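You operate a simulated robot arm through the tools that you are given. There is no shell and no other tool.

Carry out the task below with a simulated robot arm. There is one attempt and no reset: what you move stays moved.

## Task
Put things in order on the top of the steel workbench. At the end: the red grease brush stands where the beige brass brush stood; the brown small wooden bung is on the orange impeller box; the beige brass brush stands on top of the red bilge pump; the yellow drive insert is in the small green bucket; whatever was shut is shut again. Leave all else as you found it, and nothing knocked over.

The check looks at the end state, three seconds after you hand in, the way a careful person would. Anything else that was tipped, shoved, dropped, spilled or broken makes it a failure.

## Robot
A 7-joint arm with a two-finger parallel gripper, fixed in place. Base frame: the origin is on the floor under the middle of its stand, x ahead of it, y to its left, z up; the work surface is at about z = 0.86. Units: m, rad, N and s.
With the tool pointing down near the work surface it reaches from about 0.3 to 0.7 m from the base axis. Its first joint turns from -1.152 to 1.152 rad. Payload 1.57 kg.
The TCP is the grasp point between the finger pads, 0.03 m short of the fingertips. In the tool frame z runs along the fingers and y along their closing line. Largest opening 0.11 m; finger width 0.024, thickness 0.012; the body of the gripper, 0.048 by 0.112 m, starts 0.078 m behind the TCP.
Orientation is told as [roll, pitch, yaw] about the base's x, y, z axes, in that order, counted from this pose: with the fingers straight down and closing along the base's y, the tool's x points along the base's -x, its y along +y and its z along -z.

## Interface
- The arm moves only by the tool arm_command. Its argument "rows" is a list of rows, each a list of 3 entries, a list of its own where there are three numbers: the shift along the tool's x, y, z in units of 20 mm (1.0 is 20 mm), then the turn, a rotation vector about the tool's x, y, z in units of 4 degrees (1.0 is 4 degrees), then the gripper command, from -1 (fully open) to 1 (shut), values between in proportion. In form: [[[x, y, z], [rx, ry, rz], hand], ...]. A call has 1 to 20 rows; each row shifts and turns the commanded pose from where the row before left it, along the tool's axes as they then stand. A call with a number of a shift or a turn outside -1 to 1 is refused whole. Each row takes 0.2 s and may step no farther than 0.05 m and 0.15 rad from the row before; otherwise, or with a gripper value out of range, the whole call is refused. A pose out of reach is approached as far as the arm can. The call stops where the force on the tool passes 40 N (or 10 N more than at its start, if that is more) or the arm is blocked; 0.2 s more then pass. Each finger travels about 0.108 m/s and halts on what it meets, pressing with about 37 N; the grip force reading is that of the motor and also rises with nothing between the fingers. The clock runs only during rows and for 0.2 s after the last one: add rows that do not move to give the fingers time. The reply holds the time, the measured pose of the TCP, the force on the tool along the base axes, the opening and the grip force, in the units named above and with some noise, with the torque about the TCP (base axes, N m) and any sound that the robot's microphone picked up, and new pictures: "pictures" is both (left out), scene, wrist or none.
- Cameras (640 x 400 px; columns grow to the right, rows downward): "scene" is fixed at [0.1871, -0.425, 1.4137]; the picture's right is [0.57, -0.82, 0.00], its down [-0.48, -0.33, -0.81] and it looks along [0.67, 0.46, -0.58] (base axes); focal length 319 px, centre (320, 200). "wrist" rides on the gripper at [0.07, 0.016, -0.141] in the tool frame; the picture's right is [-0.23, 0.97, 0.00], its down [-0.86, -0.20, -0.48] and it looks along [-0.47, -0.11, 0.88] (tool axes); focal length 222 px, centre (320, 200). There is no depth. A picture from a camera that has moved, and an enlarged one, comes with that camera's place and axes in the base frame and with its lens. The place of the scene camera against the robot may be out by one fixed shift of up to 0.025 m in any direction.
- enlarge(camera, box): a new picture of the part [left, top, right, bottom] of that camera's present view, enlarged. No time passes.
- hand_in(): hands the job in; it is judged then, once.

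Nothing tells you positions but the pictures and the camera data. Unless the task says otherwise, let go and move clear before handing in.

The tools are called after "Call:" as a command line: name --argument value ..., lists and objects as JSON in quotes. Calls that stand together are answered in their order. arm_command: Moves the arm, as the interface text tells. Its arguments: {"type":"object","properties":{"rows":{"type":"array","items":{"type":"array"}},"pictures":{"type":"string","enum":["both","scene","wrist","none"]}},"required":["rows"]} The other tools are called the same way: enlarge (camera, box) takes an enlarged picture of a part of a camera's view; hand_in () hands the job in.

At the start:

```text
time_s: 0.0
ee_pos: [0.3801, -0.0489, 1.1768]
orientation: [-0.002, 0.0, 0.0]
contact_force: [-0.5, -0.1, -0.2]
ft_torque: [-0.01, -0.01, -0.03]
gripper_width: 0.11
grasp_force: 0.1
```

scene: 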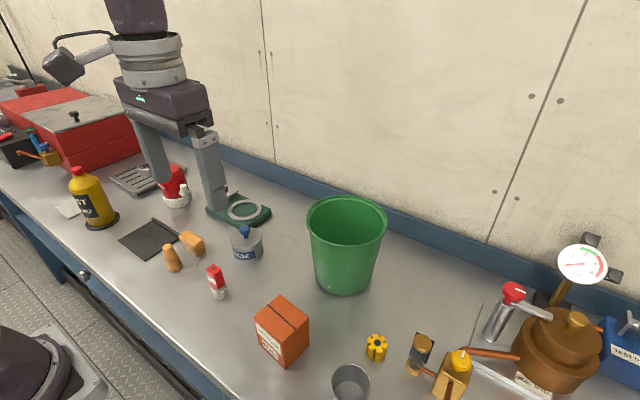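
wrist: 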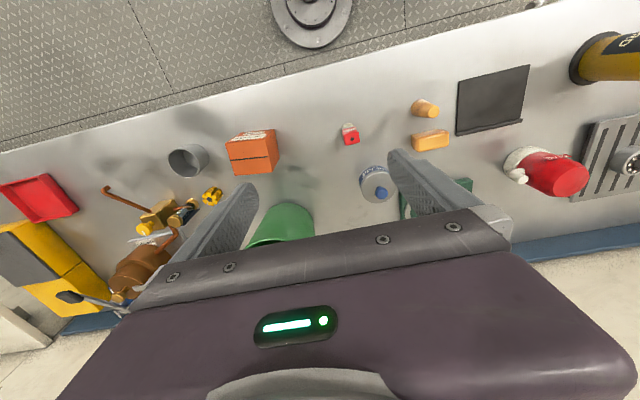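

I see a workbench with many items: a red toolbox, a yellow bottle, a red pump, small objects, a green bucket, an orange box, and a brass pot assembly. I will look closer at several areas before moving anything.

Call:
enlarge --camera "scene" --box '[100, 140, 300, 300]'

Call:
enlarge --camera "scene" --box '[240, 260, 480, 400]'

Call:
enlarge --camera "scene" --box '[440, 220, 640, 400]'

Call:
enlarge --camera "scene" --box '[0, 60, 200, 260]'

Call:
enlarge --camera "wrist" --box '[0, 120, 260, 320]'

Call:
enlarge --camera "wrist" --box '[320, 60, 640, 240]'

```text
2.50 times, centred on (200, 220) of scene
camera zoom: at [0.1871, -0.425, 1.4137], right [0.57, -0.82, 0.0], down [-0.48, -0.33, -0.81], along [0.67, 0.46, -0.58], focal length 797 px, centre (620, 150)
```

zoom: 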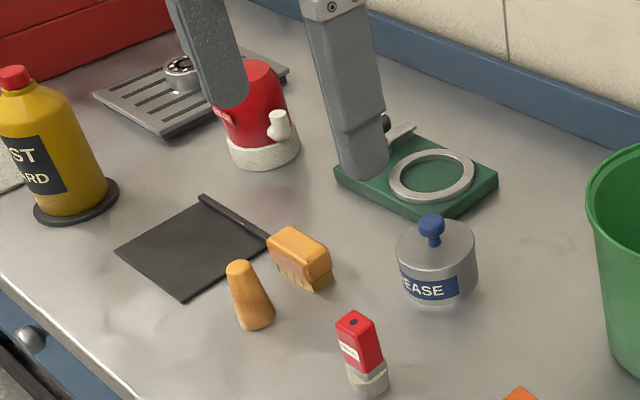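

```text
2.67 times, centred on (360, 330) of scene
camera zoom: at [0.1871, -0.425, 1.4137], right [0.57, -0.82, 0.0], down [-0.48, -0.33, -0.81], along [0.67, 0.46, -0.58], focal length 850 px, centre (213, -147)
```

zoom: 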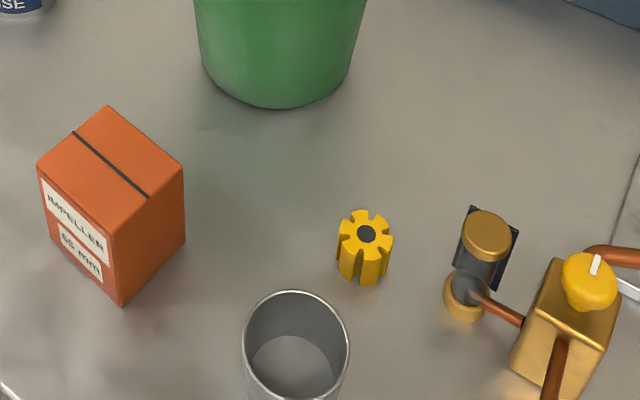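

```text
2.22 times, centred on (540, 310) of scene
camera zoom: at [0.1871, -0.425, 1.4137], right [0.57, -0.82, 0.0], down [-0.48, -0.33, -0.81], along [0.67, 0.46, -0.58], focal length 709 px, centre (-169, -44)
```

zoom: 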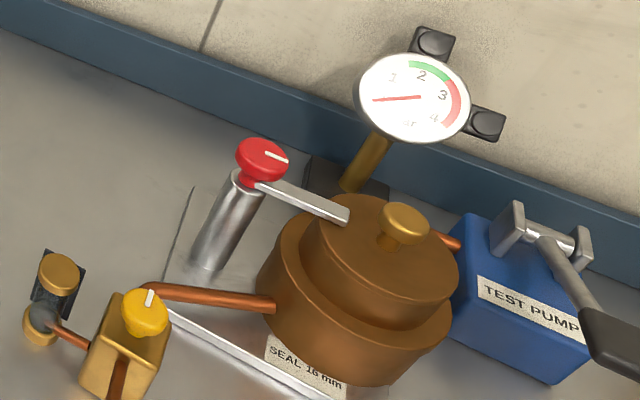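

```text
2.00 times, centred on (100, 160) of scene
camera zoom: at [0.1871, -0.425, 1.4137], right [0.57, -0.82, 0.0], down [-0.48, -0.33, -0.81], along [0.67, 0.46, -0.58], focal length 638 px, centre (760, 280)
```

zoom: 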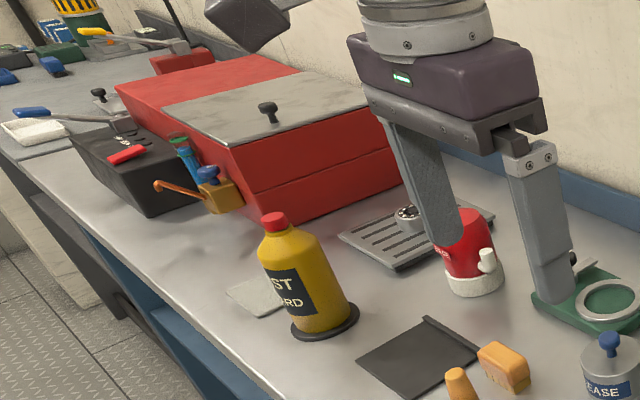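

```text
2.00 times, centred on (130, 220) of wrist
camera zoom: at [0.3097, -0.0326, 1.3189], right [0.23, 0.97, 0.0], down [0.86, -0.2, 0.48], along [0.47, -0.11, -0.88], focal length 444 px, centre (700, 160)
```

zoom: 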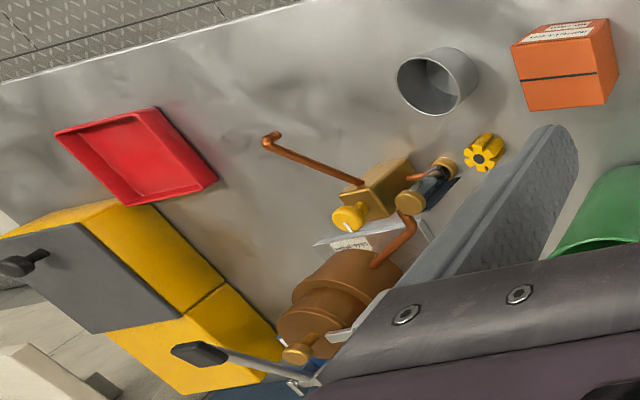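

```text
2.00 times, centred on (480, 150) of wrist
camera zoom: at [0.3097, -0.0326, 1.3189], right [0.23, 0.97, 0.0], down [0.86, -0.2, 0.48], along [0.47, -0.11, -0.88], focal length 444 px, centre (0, 300)
```

zoom: 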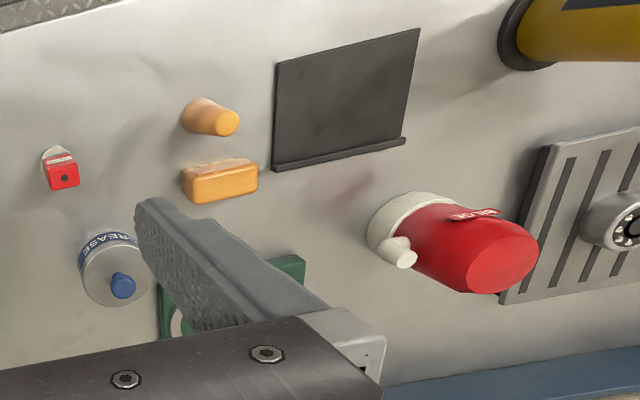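

The layout as I read it: the bung is near (0.39, 0.14), the brass brush near (0.45, 0.15) and the red brush near (0.41, 0.0). The bilge pump is near (0.57, 0.37) and the insert near (0.48, -0.31). I will check the bucket and pump, and move above the brushes for a closer look.

Call:
enlarge --camera "scene" --box '[290, 180, 410, 310]'

Call:
arm_command --rows '[[[-0.25, 0.94, 0.48], [0, 0, 0], -1], [[-0.25, 0.94, 0.48], [0, 0, 0], -1], [[-0.25, 0.94, 0.48], [0, 0, 0], -1], [[-0.25, 0.94, 0.48], [0, 0, 0], -1], [[-0.25, 0.94, 0.48], [0, 0, 0], -1], [[-0.25, 0.94, 0.48], [0, 0, 0], -1], [[-0.25, 0.94, 0.48], [0, 0, 0], -1], [[-0.25, 0.94, 0.48], [0, 0, 0], -1], [[0, 0, 0], [0, 0, 0], -1]]'

```text
3.08 times, centred on (350, 245) of scene
camera zoom: at [0.1871, -0.425, 1.4137], right [0.57, -0.82, 0.0], down [-0.48, -0.33, -0.81], along [0.67, 0.46, -0.58], focal length 981 px, centre (228, 62)
```

zoom: 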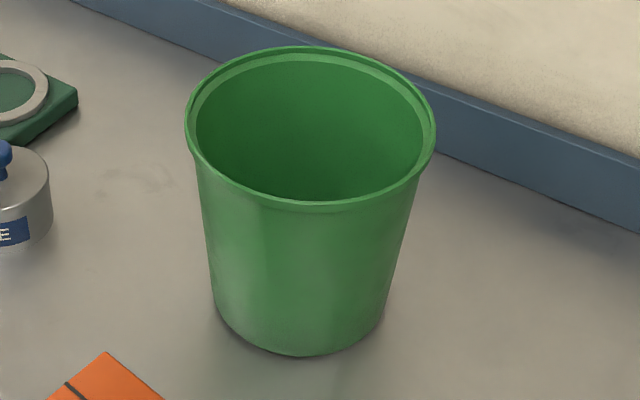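

```text
time_s: 2.0
ee_pos: [0.4195, 0.1011, 1.0992]
orientation: [0.0, -0.001, -0.001]
contact_force: [1.0, -0.1, 0.0]
ft_torque: [0.0, 0.02, -0.04]
gripper_width: 0.1099
grasp_force: 0.0
camera wrist: at [0.349, 0.1176, 1.2412], right [0.23, 0.97, 0.0], down [0.86, -0.2, 0.48], along [0.47, -0.11, -0.88], focal length 222 px, centre (320, 200)
```

scene: 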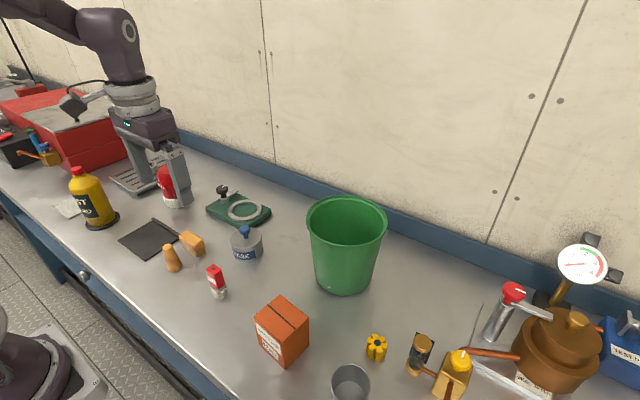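
wrist: 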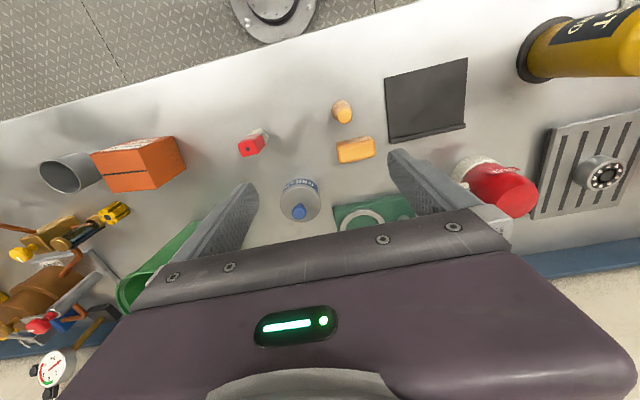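

Call:
enlarge --camera "wrist" --box '[220, 80, 400, 200]'

Call:
enlarge --camera "wrist" --box '[440, 110, 640, 240]'

Call:
enlarge --camera "scene" --box '[110, 130, 270, 290]'

```text
3.33 times, centred on (310, 140) of wrist
camera zoom: at [0.349, 0.1176, 1.2412], right [0.23, 0.97, 0.0], down [0.86, -0.2, 0.48], along [0.47, -0.11, -0.88], focal length 740 px, centre (353, 400)
```

zoom: 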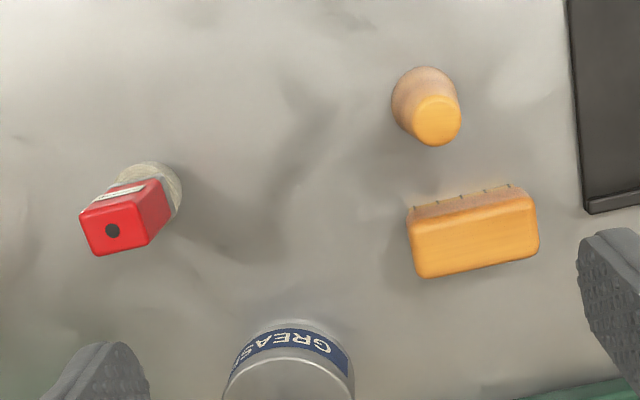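

```text
3.08 times, centred on (540, 175) of wrist
camera zoom: at [0.349, 0.1176, 1.2412], right [0.23, 0.97, 0.0], down [0.86, -0.2, 0.48], along [0.47, -0.11, -0.88], focal length 684 px, centre (-357, 277)
```

zoom: 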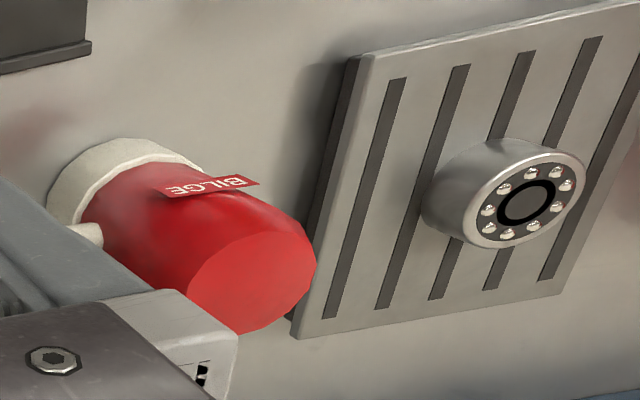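

```text
2.50 times, centred on (190, 210) of scene
camera zoom: at [0.1871, -0.425, 1.4137], right [0.57, -0.82, 0.0], down [-0.48, -0.33, -0.81], along [0.67, 0.46, -0.58], focal length 797 px, centre (645, 175)
```

zoom: 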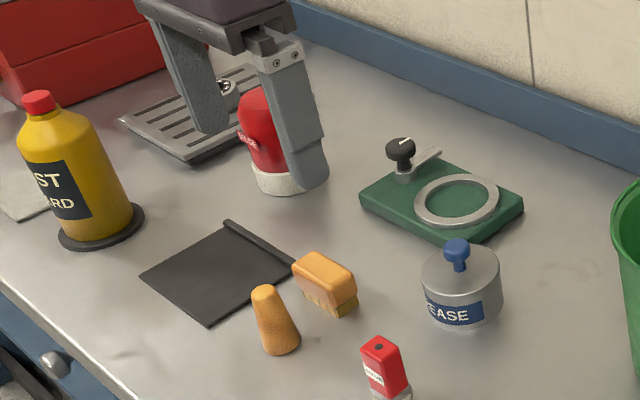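

The brass brush lies lengthwise along y, centred near (0.459, 0.152), and is about 0.06 x 0.03 in size with its top near z = 0.895. I will lower toward it with a partly open hand to refine that estimate.

Call:
arm_command --rows '[[[-0.5, 0.64, 0.9], [0, 0, 0], -0.5], [[-0.5, 0.64, 0.9], [0, 0, 0], -0.5], [[-0.5, 0.64, 0.9], [0, 0, 0], -0.5], [[-0.5, 0.64, 0.9], [0, 0, 0], -0.5], [[0, 0, 0], [0, 0, 0], -0.5]]'

```text
time_s: 3.2
ee_pos: [0.4576, 0.1517, 1.028]
orientation: [0.001, 0.0, 0.0]
contact_force: [0.2, 0.5, -0.5]
ft_torque: [-0.02, 0.03, 0.0]
gripper_width: 0.0824
grasp_force: 0.1
camera wrist: at [0.3887, 0.1685, 1.1704], right [0.23, 0.97, 0.0], down [0.86, -0.2, 0.48], along [0.47, -0.11, -0.88], focal length 222 px, centre (320, 200)
```

scene: 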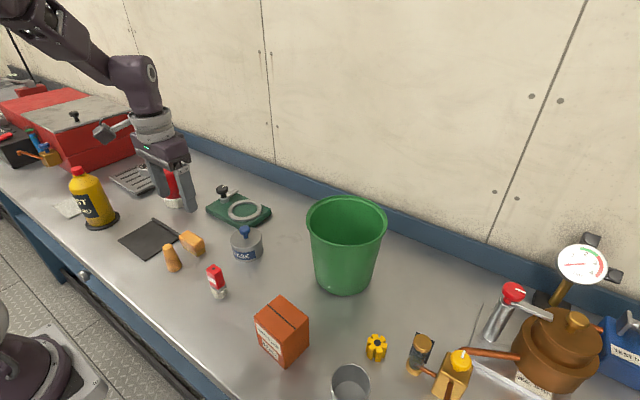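
wrist: 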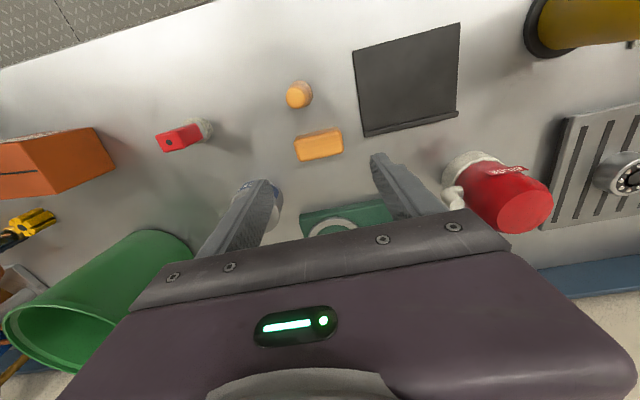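

Call:
enlarge --camera "wrist" --box '[240, 70, 400, 190]'

Call:
enlarge --camera "wrist" --box '[420, 110, 600, 250]'

```text
3.33 times, centred on (320, 130) of wrist
camera zoom: at [0.3887, 0.1685, 1.1704], right [0.23, 0.97, 0.0], down [0.86, -0.2, 0.48], along [0.47, -0.11, -0.88], focal length 740 px, centre (320, 433)
```

zoom: 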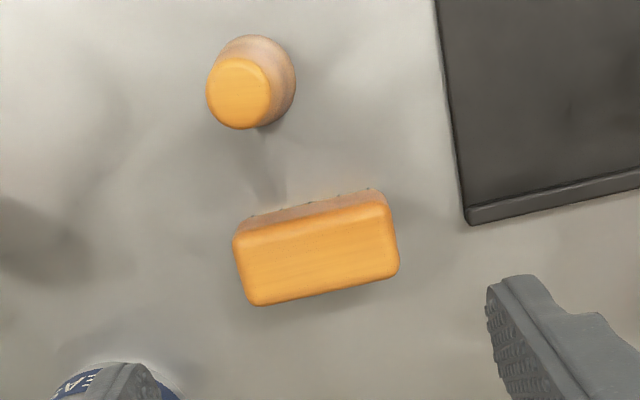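

```text
2.86 times, centred on (510, 180) of wrist
camera zoom: at [0.3887, 0.1685, 1.1704], right [0.23, 0.97, 0.0], down [0.86, -0.2, 0.48], along [0.47, -0.11, -0.88], focal length 635 px, centre (-223, 257)
```

zoom: 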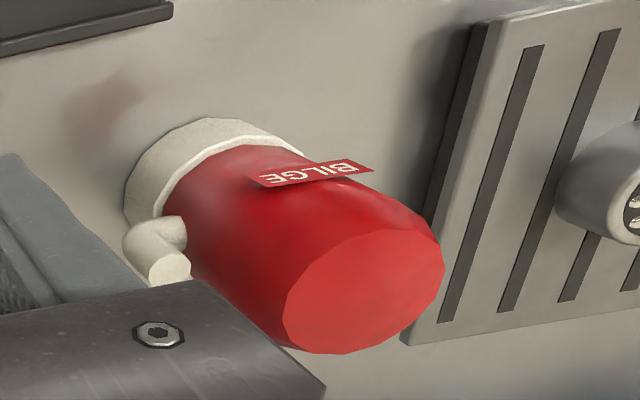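

The brush centre is at about (0.459, 0.151) with the top near z = 0.90. I will lower straight down and grip it by its ends.

Call:
arm_command --rows '[[[-0.04, -0.02, 0.82], [0, 0, 0], -0.5], [[-0.03, -0.02, 0.82], [0, 0, 0], -0.5], [[0, 0, 0.82], [0, 0, 0], -0.5], [[0, 0, 0.82], [0, 0, 0], -0.5], [[0, 0, 0.82], [0, 0, 0], -0.5], [[0, 0, 0.82], [0, 0, 0], -0.5], [[0, 0, 0.82], [0, 0, 0], -0.5], [[0, 0, 0.8], [0, 0, 0], -0.5], [[0, 0, 0], [0, 0, 0], -0.5]]'

```text
time_s: 5.2
ee_pos: [0.4598, 0.1538, 0.8952]
orientation: [0.0, 0.001, -0.002]
contact_force: [0.0, 0.0, 0.1]
ft_torque: [-0.01, 0.0, 0.03]
gripper_width: 0.0826
grasp_force: 0.0
camera wrist: at [0.3911, 0.17, 1.0383], right [0.23, 0.97, 0.0], down [0.86, -0.2, 0.48], along [0.47, -0.11, -0.88], focal length 222 px, centre (320, 200)
```

scene: 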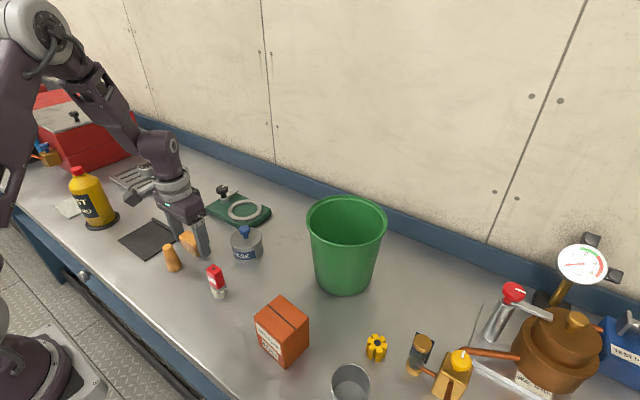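
wrist: 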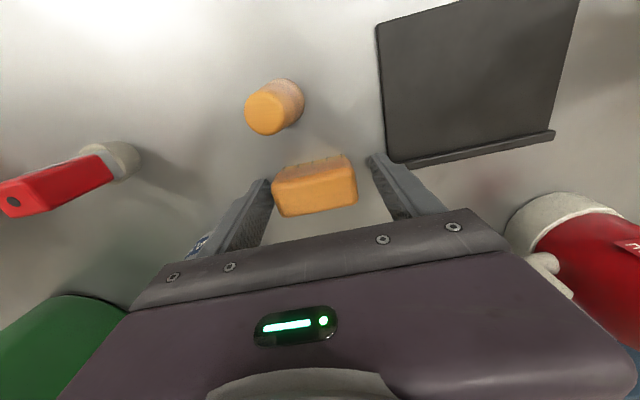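

Call:
enlarge --camera "wrist" --box '[220, 130, 420, 255]'

Call:
enlarge --camera "scene" --box '[140, 180, 260, 300]'

```text
3.20 times, centred on (320, 192) of wrist
camera zoom: at [0.3911, 0.17, 1.0383], right [0.23, 0.97, 0.0], down [0.86, -0.2, 0.48], along [0.47, -0.11, -0.88], focal length 711 px, centre (320, 224)
```

zoom: 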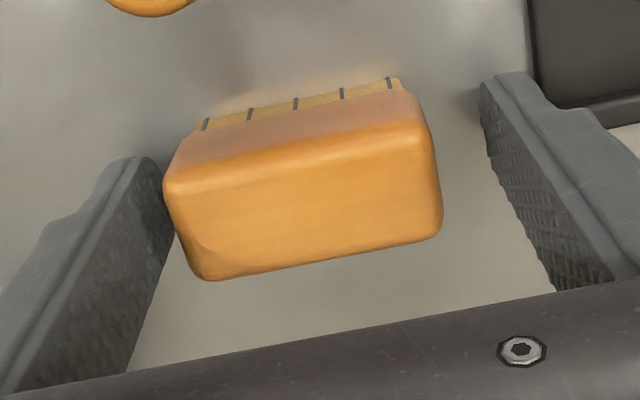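

```text
3.33 times, centred on (200, 240) of scene
camera zoom: at [0.1871, -0.425, 1.4137], right [0.57, -0.82, 0.0], down [-0.48, -0.33, -0.81], along [0.67, 0.46, -0.58], focal length 1063 px, centre (720, 67)
```

zoom: 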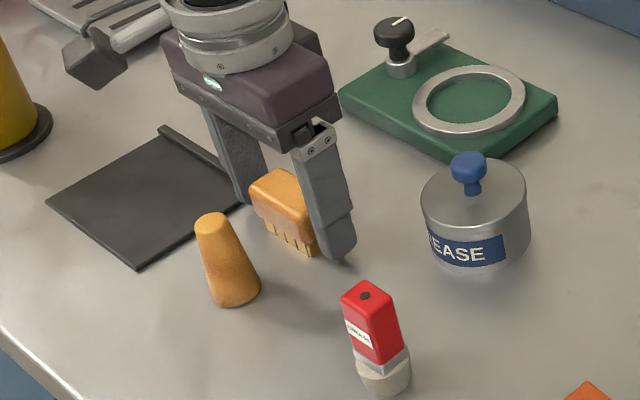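

The brush sits about 3 mm off centre between the fingers, so I will correct that, close on it, and then lift a little to check the hold.

Call:
arm_command --rows '[[[0.05, -0.15, 0], [0, 0, 0], -0.5], [[0, 0, 0], [0, 0, 0], 0.2], [[0, 0, 0], [0, 0, 0], 1], [[0, 0, 0], [0, 0, 0], 1], [[0, 0, 0], [0, 0, 0], 1]]' --pictures "wrist"

```text
time_s: 6.4
ee_pos: [0.4605, 0.1493, 0.8964]
orientation: [-0.001, -0.001, 0.002]
contact_force: [-0.3, 0.3, -0.2]
ft_torque: [-0.02, 0.02, 0.01]
gripper_width: 0.0594
grasp_force: 37.1
camera wrist: at [0.3899, 0.1662, 1.0392], right [0.23, 0.97, 0.0], down [0.86, -0.2, 0.48], along [0.47, -0.11, -0.88], focal length 222 px, centre (320, 200)
```

wrist: 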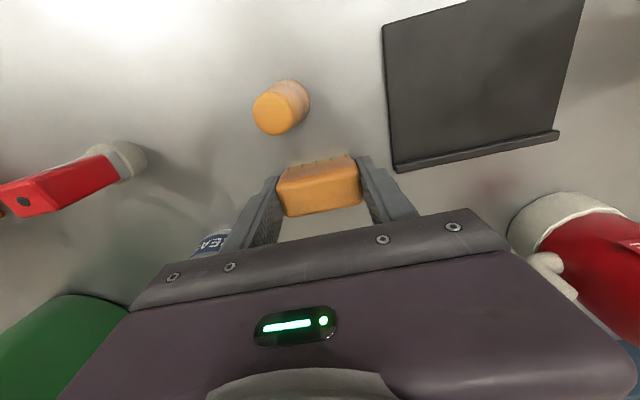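

The brush is held (opening 0.059 m). Now I will lift it and move near the pump to measure the pump's top.

Call:
arm_command --rows '[[[0, 0, -0.5], [0, 0, 0], 1], [[0, 0, -1], [0, 0, 0], 1], [[0, 0, -1], [0, 0, 0], 1], [[0, 0, -1], [0, 0, 0], 1], [[0, 0, -1], [0, 0, 0], 1], [[0, 0, -1], [0, 0, 0], 1], [[0, 0, -1], [0, 0, 0], 1], [[0, 0, -1], [0, 0, 0], 1], [[0, 0, -1], [0, 0, 0], 1], [[0, 0, -1], [0, 0, 0], 1], [[-0.2, 0.9, 0], [0, 0, 0], 1], [[-0.2, 0.9, 0], [0, 0, 0], 1], [[-0.2, 0.9, 0], [0, 0, 0], 1], [[-0.2, 0.9, 0], [0, 0, 0], 1], [[-0.2, 0.9, 0], [0, 0, 0], 1], [[-0.2, 0.9, 0], [0, 0, 0], 1], [[-0.2, 0.9, 0], [0, 0, 0], 1], [[0, 0, 0], [0, 0, 0], 1]]'

```text
time_s: 10.2
ee_pos: [0.4874, 0.274, 1.0875]
orientation: [0.0, 0.0, 0.002]
contact_force: [0.6, -0.3, -0.4]
ft_torque: [0.0, 0.01, 0.01]
gripper_width: 0.0593
grasp_force: 36.8
camera wrist: at [0.4178, 0.2907, 1.2296], right [0.23, 0.97, 0.0], down [0.86, -0.2, 0.48], along [0.47, -0.11, -0.88], focal length 222 px, centre (320, 200)
```

scene: 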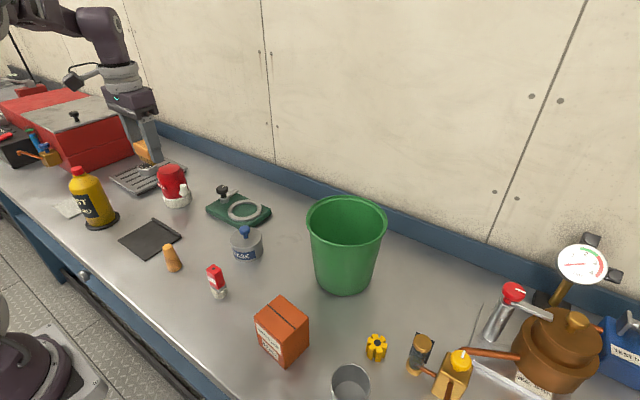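
wrist: 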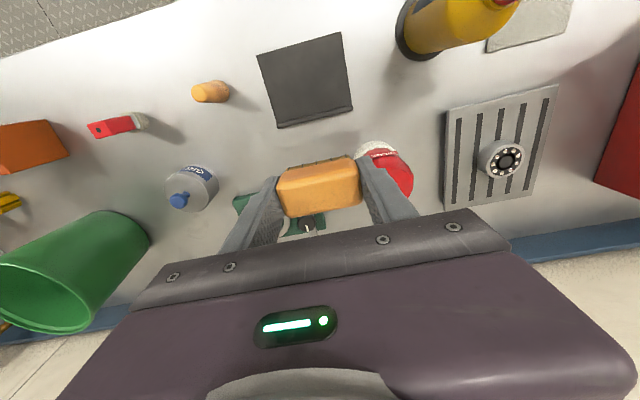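

Call:
enlarge --camera "scene" --box '[100, 70, 220, 220]'

Call:
enlarge --camera "wrist" --box '[250, 110, 450, 250]'

```text
2.67 times, centred on (160, 145) of scene
camera zoom: at [0.1871, -0.425, 1.4137], right [0.57, -0.82, 0.0], down [-0.48, -0.33, -0.81], along [0.67, 0.46, -0.58], focal length 850 px, centre (747, 347)
```

zoom: 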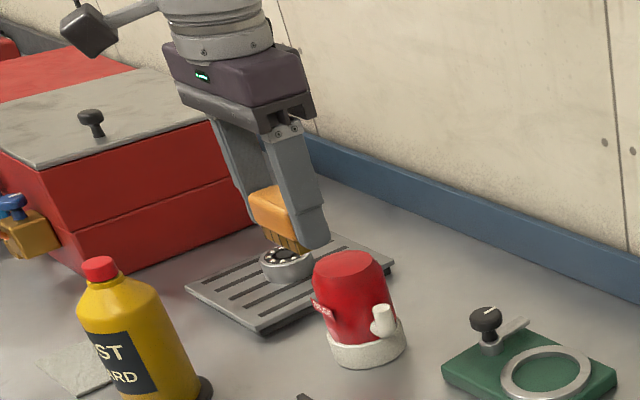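

```text
2.86 times, centred on (350, 180) of wrist
camera zoom: at [0.4178, 0.2907, 1.2296], right [0.23, 0.97, 0.0], down [0.86, -0.2, 0.48], along [0.47, -0.11, -0.88], focal length 635 px, centre (234, 257)
```

zoom: 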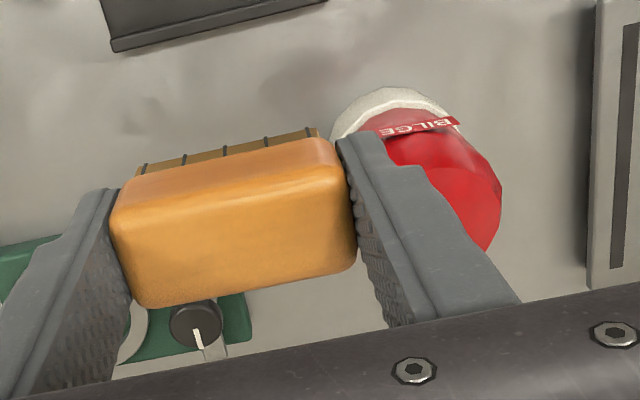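

The pump's top disc is about 0.06 m wide and near (0.565, 0.36), at z of about 0.955. I will move forward to view it unobstructed before going over it.

Call:
arm_command --rows '[[[-0.9, 0, 0], [0, 0, 0], 1], [[-0.9, 0, 0], [0, 0, 0], 1], [[-0.9, 0, 0], [0, 0, 0], 1], [[-0.9, 0, 0], [0, 0, 0], 1], [[0, 0, 0], [0, 0, 0], 1]]' --pictures "wrist"

Call:
enlarge --camera "wrist" --box '[280, 60, 480, 220]'

```text
time_s: 11.4
ee_pos: [0.5591, 0.2749, 1.0855]
orientation: [0.001, 0.002, 0.0]
contact_force: [0.4, 0.0, 0.1]
ft_torque: [0.01, -0.01, 0.03]
gripper_width: 0.0593
grasp_force: 37.0
camera wrist: at [0.4895, 0.2913, 1.2282], right [0.23, 0.97, 0.0], down [0.86, -0.2, 0.48], along [0.47, -0.11, -0.88], focal length 222 px, centre (320, 200)
```

wrist: 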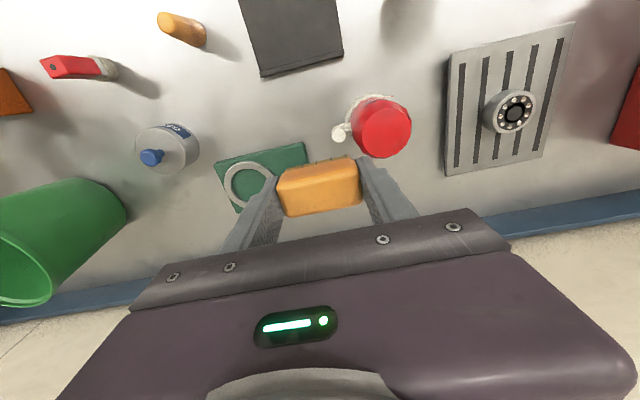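

```text
2.50 times, centred on (380, 140) of wrist
camera zoom: at [0.4895, 0.2913, 1.2282], right [0.23, 0.97, 0.0], down [0.86, -0.2, 0.48], along [0.47, -0.11, -0.88], focal length 555 px, centre (170, 350)
```

zoom: 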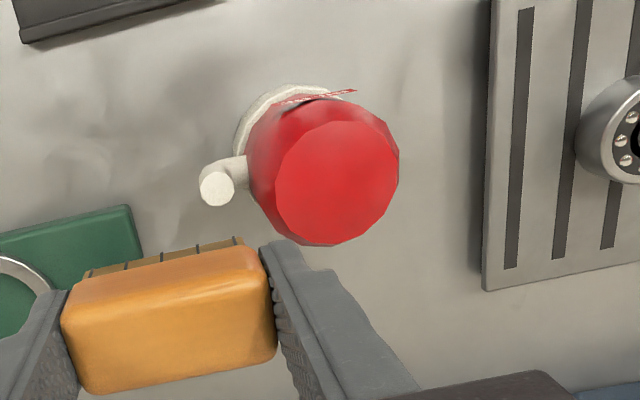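

The rays from my views agree on the pump top at about (0.5605, 0.354, 0.965). I will go over it and lower until the brush is just above it.

Call:
arm_command --rows '[[[-0.04, 0.99, 0], [0, 0, 0], 1], [[-0.04, 0.99, 0], [0, 0, 0], 1], [[-0.04, 0.99, 0], [0, 0, 0], 1], [[-0.04, 0.99, 0], [0, 0, 0], 1], [[0, 0, 0], [0, 0, 0], 1], [[0, 0, 0.7], [0, 0, 0], 1], [[0, 0, 0.7], [0, 0, 0], 1], [[0, 0, 0.7], [0, 0, 0], 1], [[0, 0, 0.7], [0, 0, 0], 1], [[0, 0, 0.5], [0, 0, 0], 1], [[0, 0, 0], [0, 0, 0], 1]]'

Call:
enlarge --camera "scene" --box '[110, 100, 240, 230]'

Call:
enlarge --camera "wrist" --box '[240, 100, 440, 250]'

```text
time_s: 13.8
ee_pos: [0.5512, 0.3333, 1.0168]
orientation: [-0.001, -0.001, 0.0]
contact_force: [0.0, -0.6, -0.7]
ft_torque: [0.02, 0.0, -0.01]
gripper_width: 0.0596
grasp_force: 36.7
out of reach, approached as far as the arm can: row 3, 4
camera wrist: at [0.4812, 0.3492, 1.1598], right [0.23, 0.97, 0.0], down [0.86, -0.2, 0.48], along [0.47, -0.11, -0.88], focal length 222 px, centre (320, 200)
```

scene: 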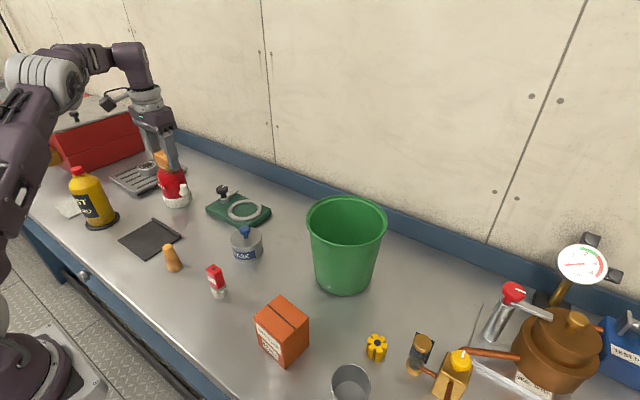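
wrist: 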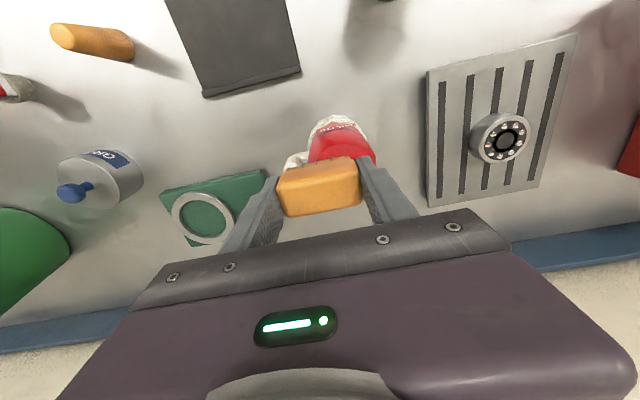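

```text
3.08 times, centred on (175, 165) of scene
camera zoom: at [0.1871, -0.425, 1.4137], right [0.57, -0.82, 0.0], down [-0.48, -0.33, -0.81], along [0.67, 0.46, -0.58], focal length 981 px, centre (766, 308)
```

zoom: 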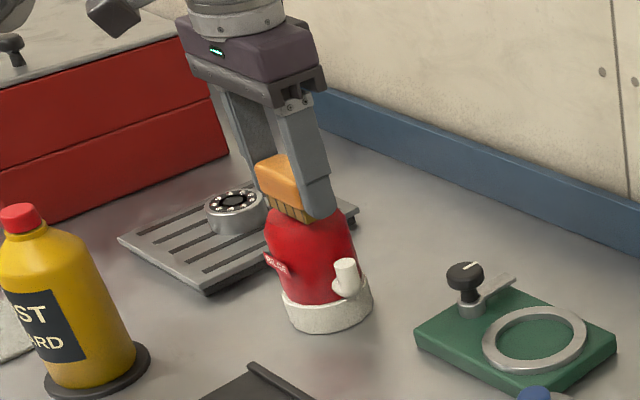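

```text
2.67 times, centred on (340, 175) of wrist
camera zoom: at [0.4812, 0.3492, 1.1598], right [0.23, 0.97, 0.0], down [0.86, -0.2, 0.48], along [0.47, -0.11, -0.88], focal length 592 px, centre (267, 267)
```

zoom: 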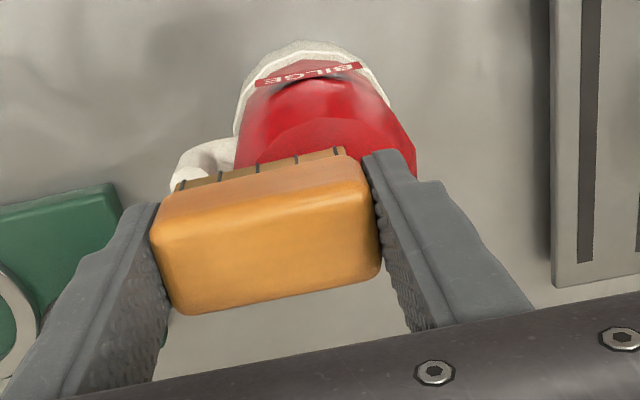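

The arm ran short of reach at that height and stopped at (0.551, 0.333). It is lower now, so the reach should be larger, and I will try shifting the rest of the way.

Call:
arm_command --rows '[[[-0.14, 0.26, 0.05], [0, 0, 0], 1], [[-0.14, 0.26, 0.05], [0, 0, 0], 1], [[-0.14, 0.26, 0.05], [0, 0, 0], 1], [[-0.14, 0.26, 0.05], [0, 0, 0], 1], [[0, 0, 0], [0, 0, 0], 1]]'

Call:
enlarge --camera "scene" --box '[110, 100, 240, 230]'

Call:
enlarge --camera "wrist" --box '[240, 100, 440, 250]'

```text
time_s: 15.0
ee_pos: [0.559, 0.3541, 1.0143]
orientation: [-0.003, -0.001, 0.015]
contact_force: [-0.2, -0.2, -0.5]
ft_torque: [0.03, 0.01, -0.02]
gripper_width: 0.0596
grasp_force: 36.6
out of reach, approached as far as the arm can: row 4
camera wrist: at [0.4891, 0.3699, 1.1562], right [0.21, 0.98, 0.0], down [0.86, -0.18, 0.48], along [0.47, -0.1, -0.88], focal length 222 px, centre (320, 200)
```

scene: 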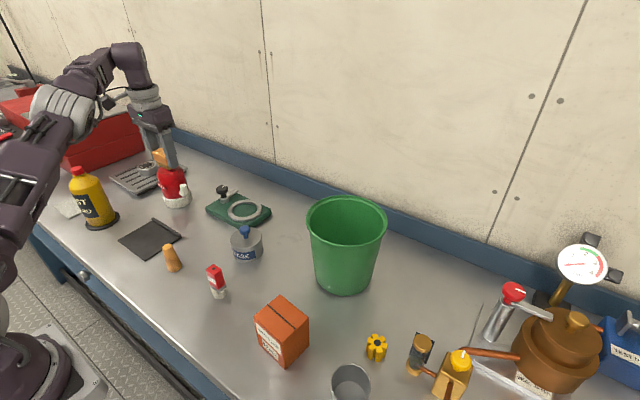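
wrist: 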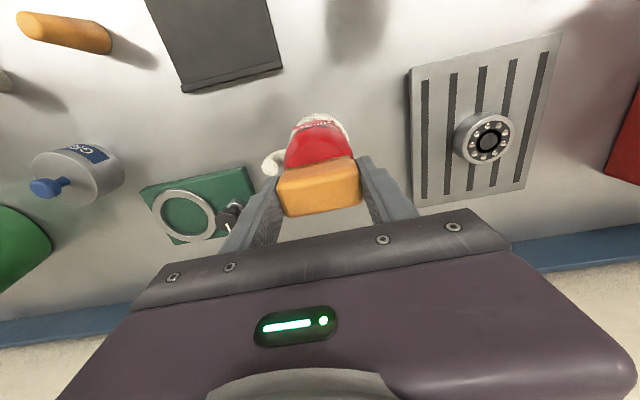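

```text
3.08 times, centred on (175, 165) of scene
camera zoom: at [0.1871, -0.425, 1.4137], right [0.57, -0.82, 0.0], down [-0.48, -0.33, -0.81], along [0.67, 0.46, -0.58], focal length 981 px, centre (766, 308)
```

zoom: 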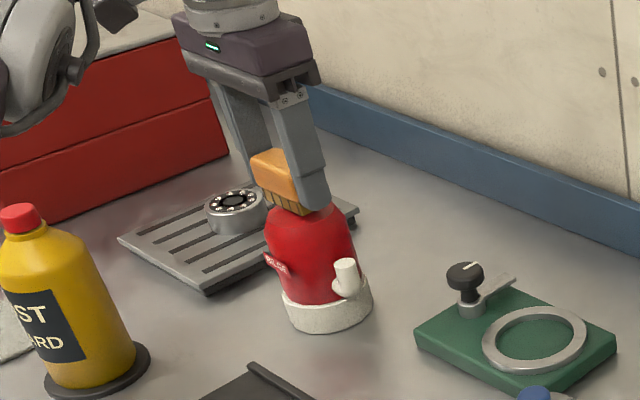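

```text
2.67 times, centred on (340, 175) of wrist
camera zoom: at [0.4891, 0.3699, 1.1562], right [0.21, 0.98, 0.0], down [0.86, -0.18, 0.48], along [0.47, -0.1, -0.88], focal length 592 px, centre (267, 267)
```

zoom: 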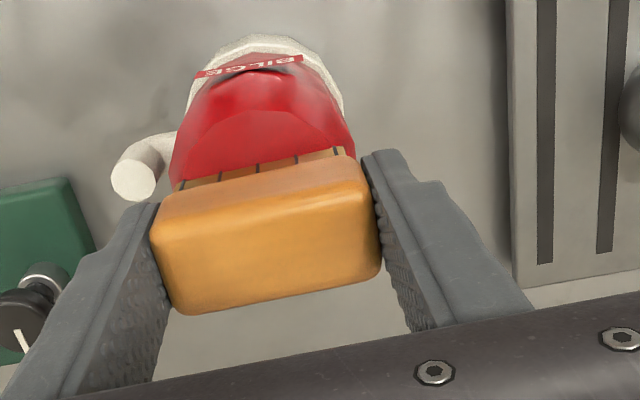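

The brush is now over the pump at (0.559, 0.354), with an estimated gap of about 12 mm. I will lower in small steps and watch the force for contact.

Call:
arm_command --rows '[[[-0.05, 0, 0.2], [0, 0, 0], 1], [[-0.05, 0, 0.2], [0, 0, 0], 1], [[-0.05, 0, 0.05], [0, 0, 0], 1], [[0, 0, 0], [0, 0, 0], 1]]' --pictures "scene"

Call:
enlarge --camera "scene" --box '[130, 130, 210, 210]'

```text
time_s: 16.0
ee_pos: [0.5652, 0.354, 1.006]
orientation: [0.0, -0.001, 0.002]
contact_force: [-4.7, -0.8, 17.0]
ft_torque: [-0.15, 0.29, -0.02]
gripper_width: 0.059
grasp_force: 37.3
```

scene: 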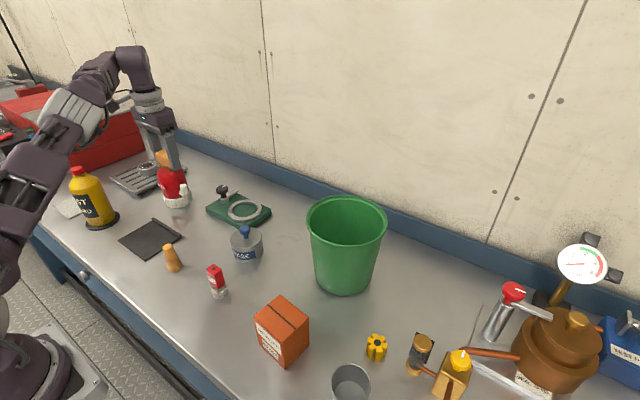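

```text
5.00 times, centred on (170, 170) of scene
camera zoom: at [0.1867, -0.4252, 1.4137], right [0.57, -0.82, 0.0], down [-0.48, -0.33, -0.81], along [0.67, 0.46, -0.58], focal length 1594 px, centre (1070, 350)
```

zoom: 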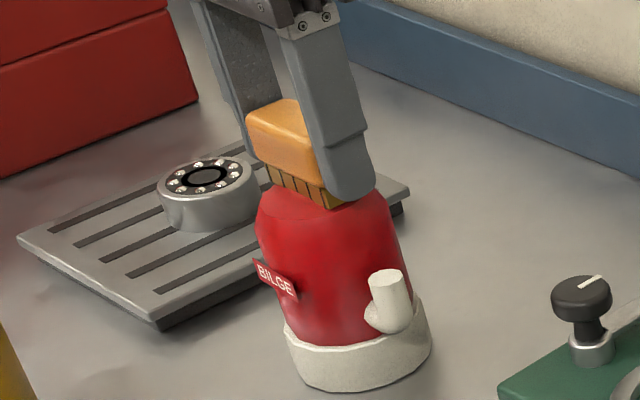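

Contact came at TCP z of about 1.006 with 17 N. I will relieve the pressure slightly, then open the hand gently.

Call:
arm_command --rows '[[[0.03, 0, -0.05], [0, 0, 0], 1], [[0, 0, 0], [0, 0, 0], 1]]' --pictures "wrist"

Call:
enlarge --camera "wrist" --box '[240, 100, 440, 250]'

```text
time_s: 16.6
ee_pos: [0.5646, 0.3532, 1.0061]
orientation: [0.002, -0.001, 0.0]
contact_force: [-0.4, 2.1, 17.1]
ft_torque: [0.11, 0.04, -0.01]
gripper_width: 0.0593
grasp_force: 36.6
camera wrist: at [0.4945, 0.3703, 1.1487], right [0.23, 0.97, 0.0], down [0.85, -0.2, 0.48], along [0.47, -0.11, -0.88], focal length 222 px, centre (320, 200)
```

wrist: 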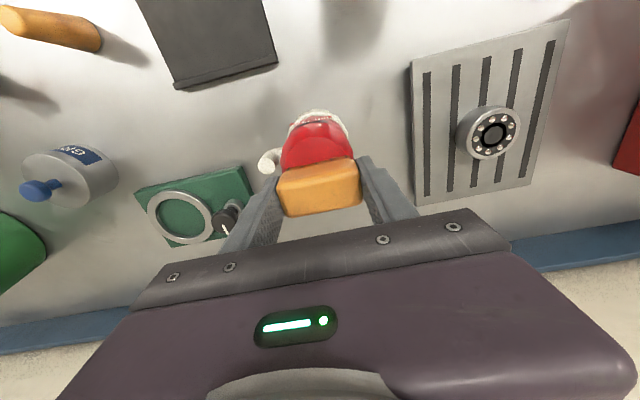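

```text
2.67 times, centred on (340, 175) of wrist
camera zoom: at [0.4945, 0.3703, 1.1487], right [0.23, 0.97, 0.0], down [0.85, -0.2, 0.48], along [0.47, -0.11, -0.88], focal length 592 px, centre (267, 267)
```

zoom: 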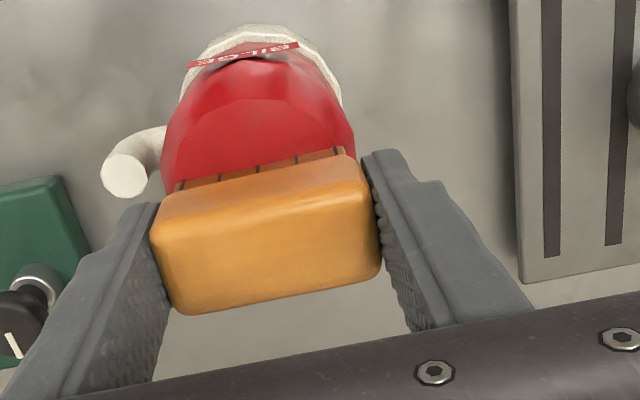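

Call:
arm_command --rows '[[[0, 0, -0.08], [0, 0, 0], 1], [[0, 0, 0], [0, 0, 0], 1]]' --pictures "none"

```text
time_s: 17.2
ee_pos: [0.5651, 0.3534, 1.0068]
orientation: [0.001, 0.002, 0.002]
contact_force: [1.0, 0.2, 3.2]
ft_torque: [0.12, -0.08, -0.05]
gripper_width: 0.0591
grasp_force: 36.8
```

The force is down to 3 N, so the brush is resting on the pump. I will open the hand and look.

Call:
arm_command --rows '[[[0, 0, 0], [0, 0, 0], -0.15], [[0, 0, 0], [0, 0, 0], -0.3], [[0, 0, 0], [0, 0, 0], -0.45], [[0, 0, 0], [0, 0, 0], -0.45]]'

Call:
enlarge --camera "scene" --box '[130, 130, 210, 210]'

Call:
enlarge --camera "wrist" --box '[240, 100, 440, 250]'

```text
time_s: 18.2
ee_pos: [0.5638, 0.3536, 1.0064]
orientation: [-0.001, 0.0, -0.001]
contact_force: [0.6, 0.0, -0.1]
ft_torque: [0.01, -0.03, -0.02]
gripper_width: 0.0797
grasp_force: 0.0
camera wrist: at [0.4945, 0.3704, 1.1495], right [0.23, 0.97, 0.0], down [0.86, -0.2, 0.48], along [0.47, -0.11, -0.88], focal length 222 px, centre (320, 200)
```

scene: 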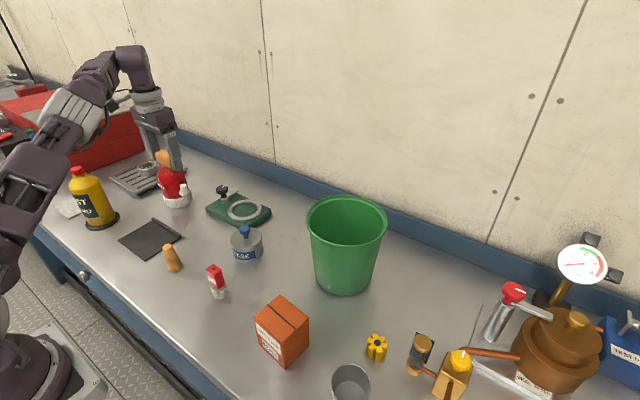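
wrist: 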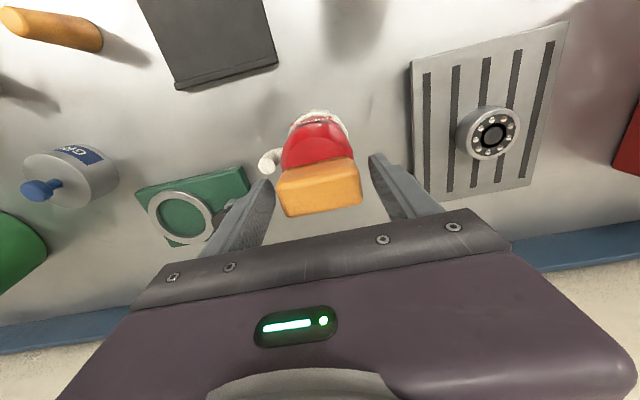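

```text
5.00 times, centred on (170, 170) of scene
camera zoom: at [0.1871, -0.425, 1.4137], right [0.57, -0.82, 0.0], down [-0.48, -0.33, -0.81], along [0.67, 0.46, -0.58], focal length 1594 px, centre (1070, 350)
```

zoom: 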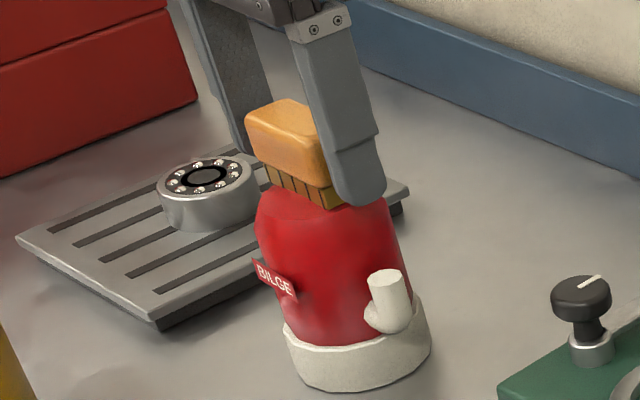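

```text
2.67 times, centred on (340, 175) of wrist
camera zoom: at [0.4945, 0.3704, 1.1495], right [0.23, 0.97, 0.0], down [0.86, -0.2, 0.48], along [0.47, -0.11, -0.88], focal length 592 px, centre (267, 267)
```

zoom: 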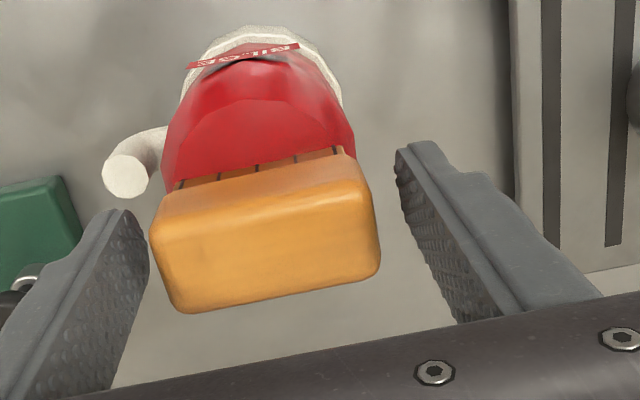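

The brush stands squarely on the pump. I will back out along -x while rising, because reach shrinks with height, and then travel toward the red brush.

Call:
arm_command --rows '[[[0, 0, 0], [0, 0, 0], -0.7], [[0.25, 0, -0.4], [0, 0, 0], -0.7], [[0.25, 0, -0.5], [0, 0, 0], -0.7], [[0.25, 0, -0.5], [0, 0, 0], -0.7], [[0.25, 0, -0.5], [0, 0, 0], -0.7], [[0.25, 0, -0.6], [0, 0, 0], -0.7], [[0.5, 0, -0.6], [0, 0, 0], -0.7], [[0.5, 0, -0.6], [0, 0, 0], -0.7], [[0, 0, 0], [0, 0, 0], -0.7]]'

Call:
enlarge --camera "scene" --box '[130, 120, 220, 220]'

```text
time_s: 20.2
ee_pos: [0.5195, 0.354, 1.0823]
orientation: [-0.001, 0.0, -0.001]
contact_force: [-0.1, 0.3, -0.2]
ft_torque: [0.0, 0.02, 0.0]
gripper_width: 0.0934
grasp_force: 0.1
camera wrist: at [0.4498, 0.37, 1.2232], right [0.23, 0.97, 0.0], down [0.86, -0.2, 0.48], along [0.47, -0.11, -0.88], focal length 222 px, centre (320, 200)
```

scene: 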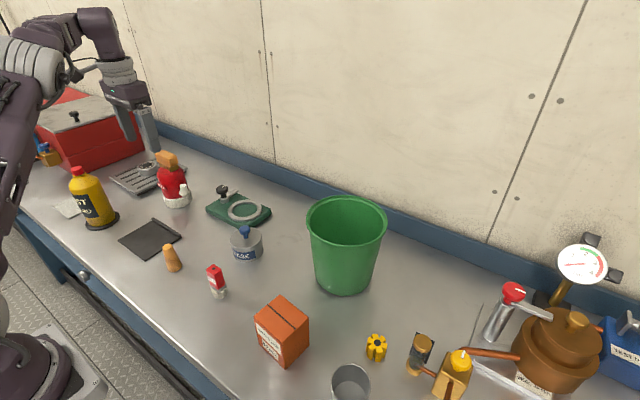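
wrist: 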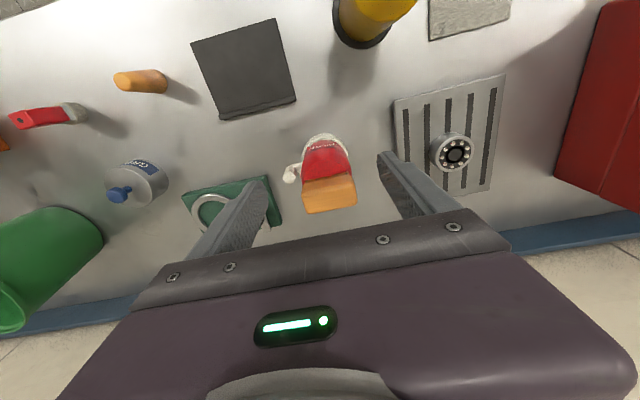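

```text
4.00 times, centred on (175, 170) of scene
camera zoom: at [0.1871, -0.425, 1.4137], right [0.57, -0.82, 0.0], down [-0.48, -0.33, -0.81], along [0.67, 0.46, -0.58], focal length 1276 px, centre (900, 320)
```

zoom: 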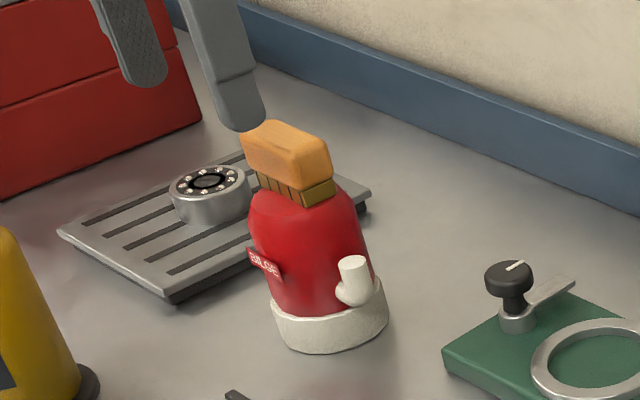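

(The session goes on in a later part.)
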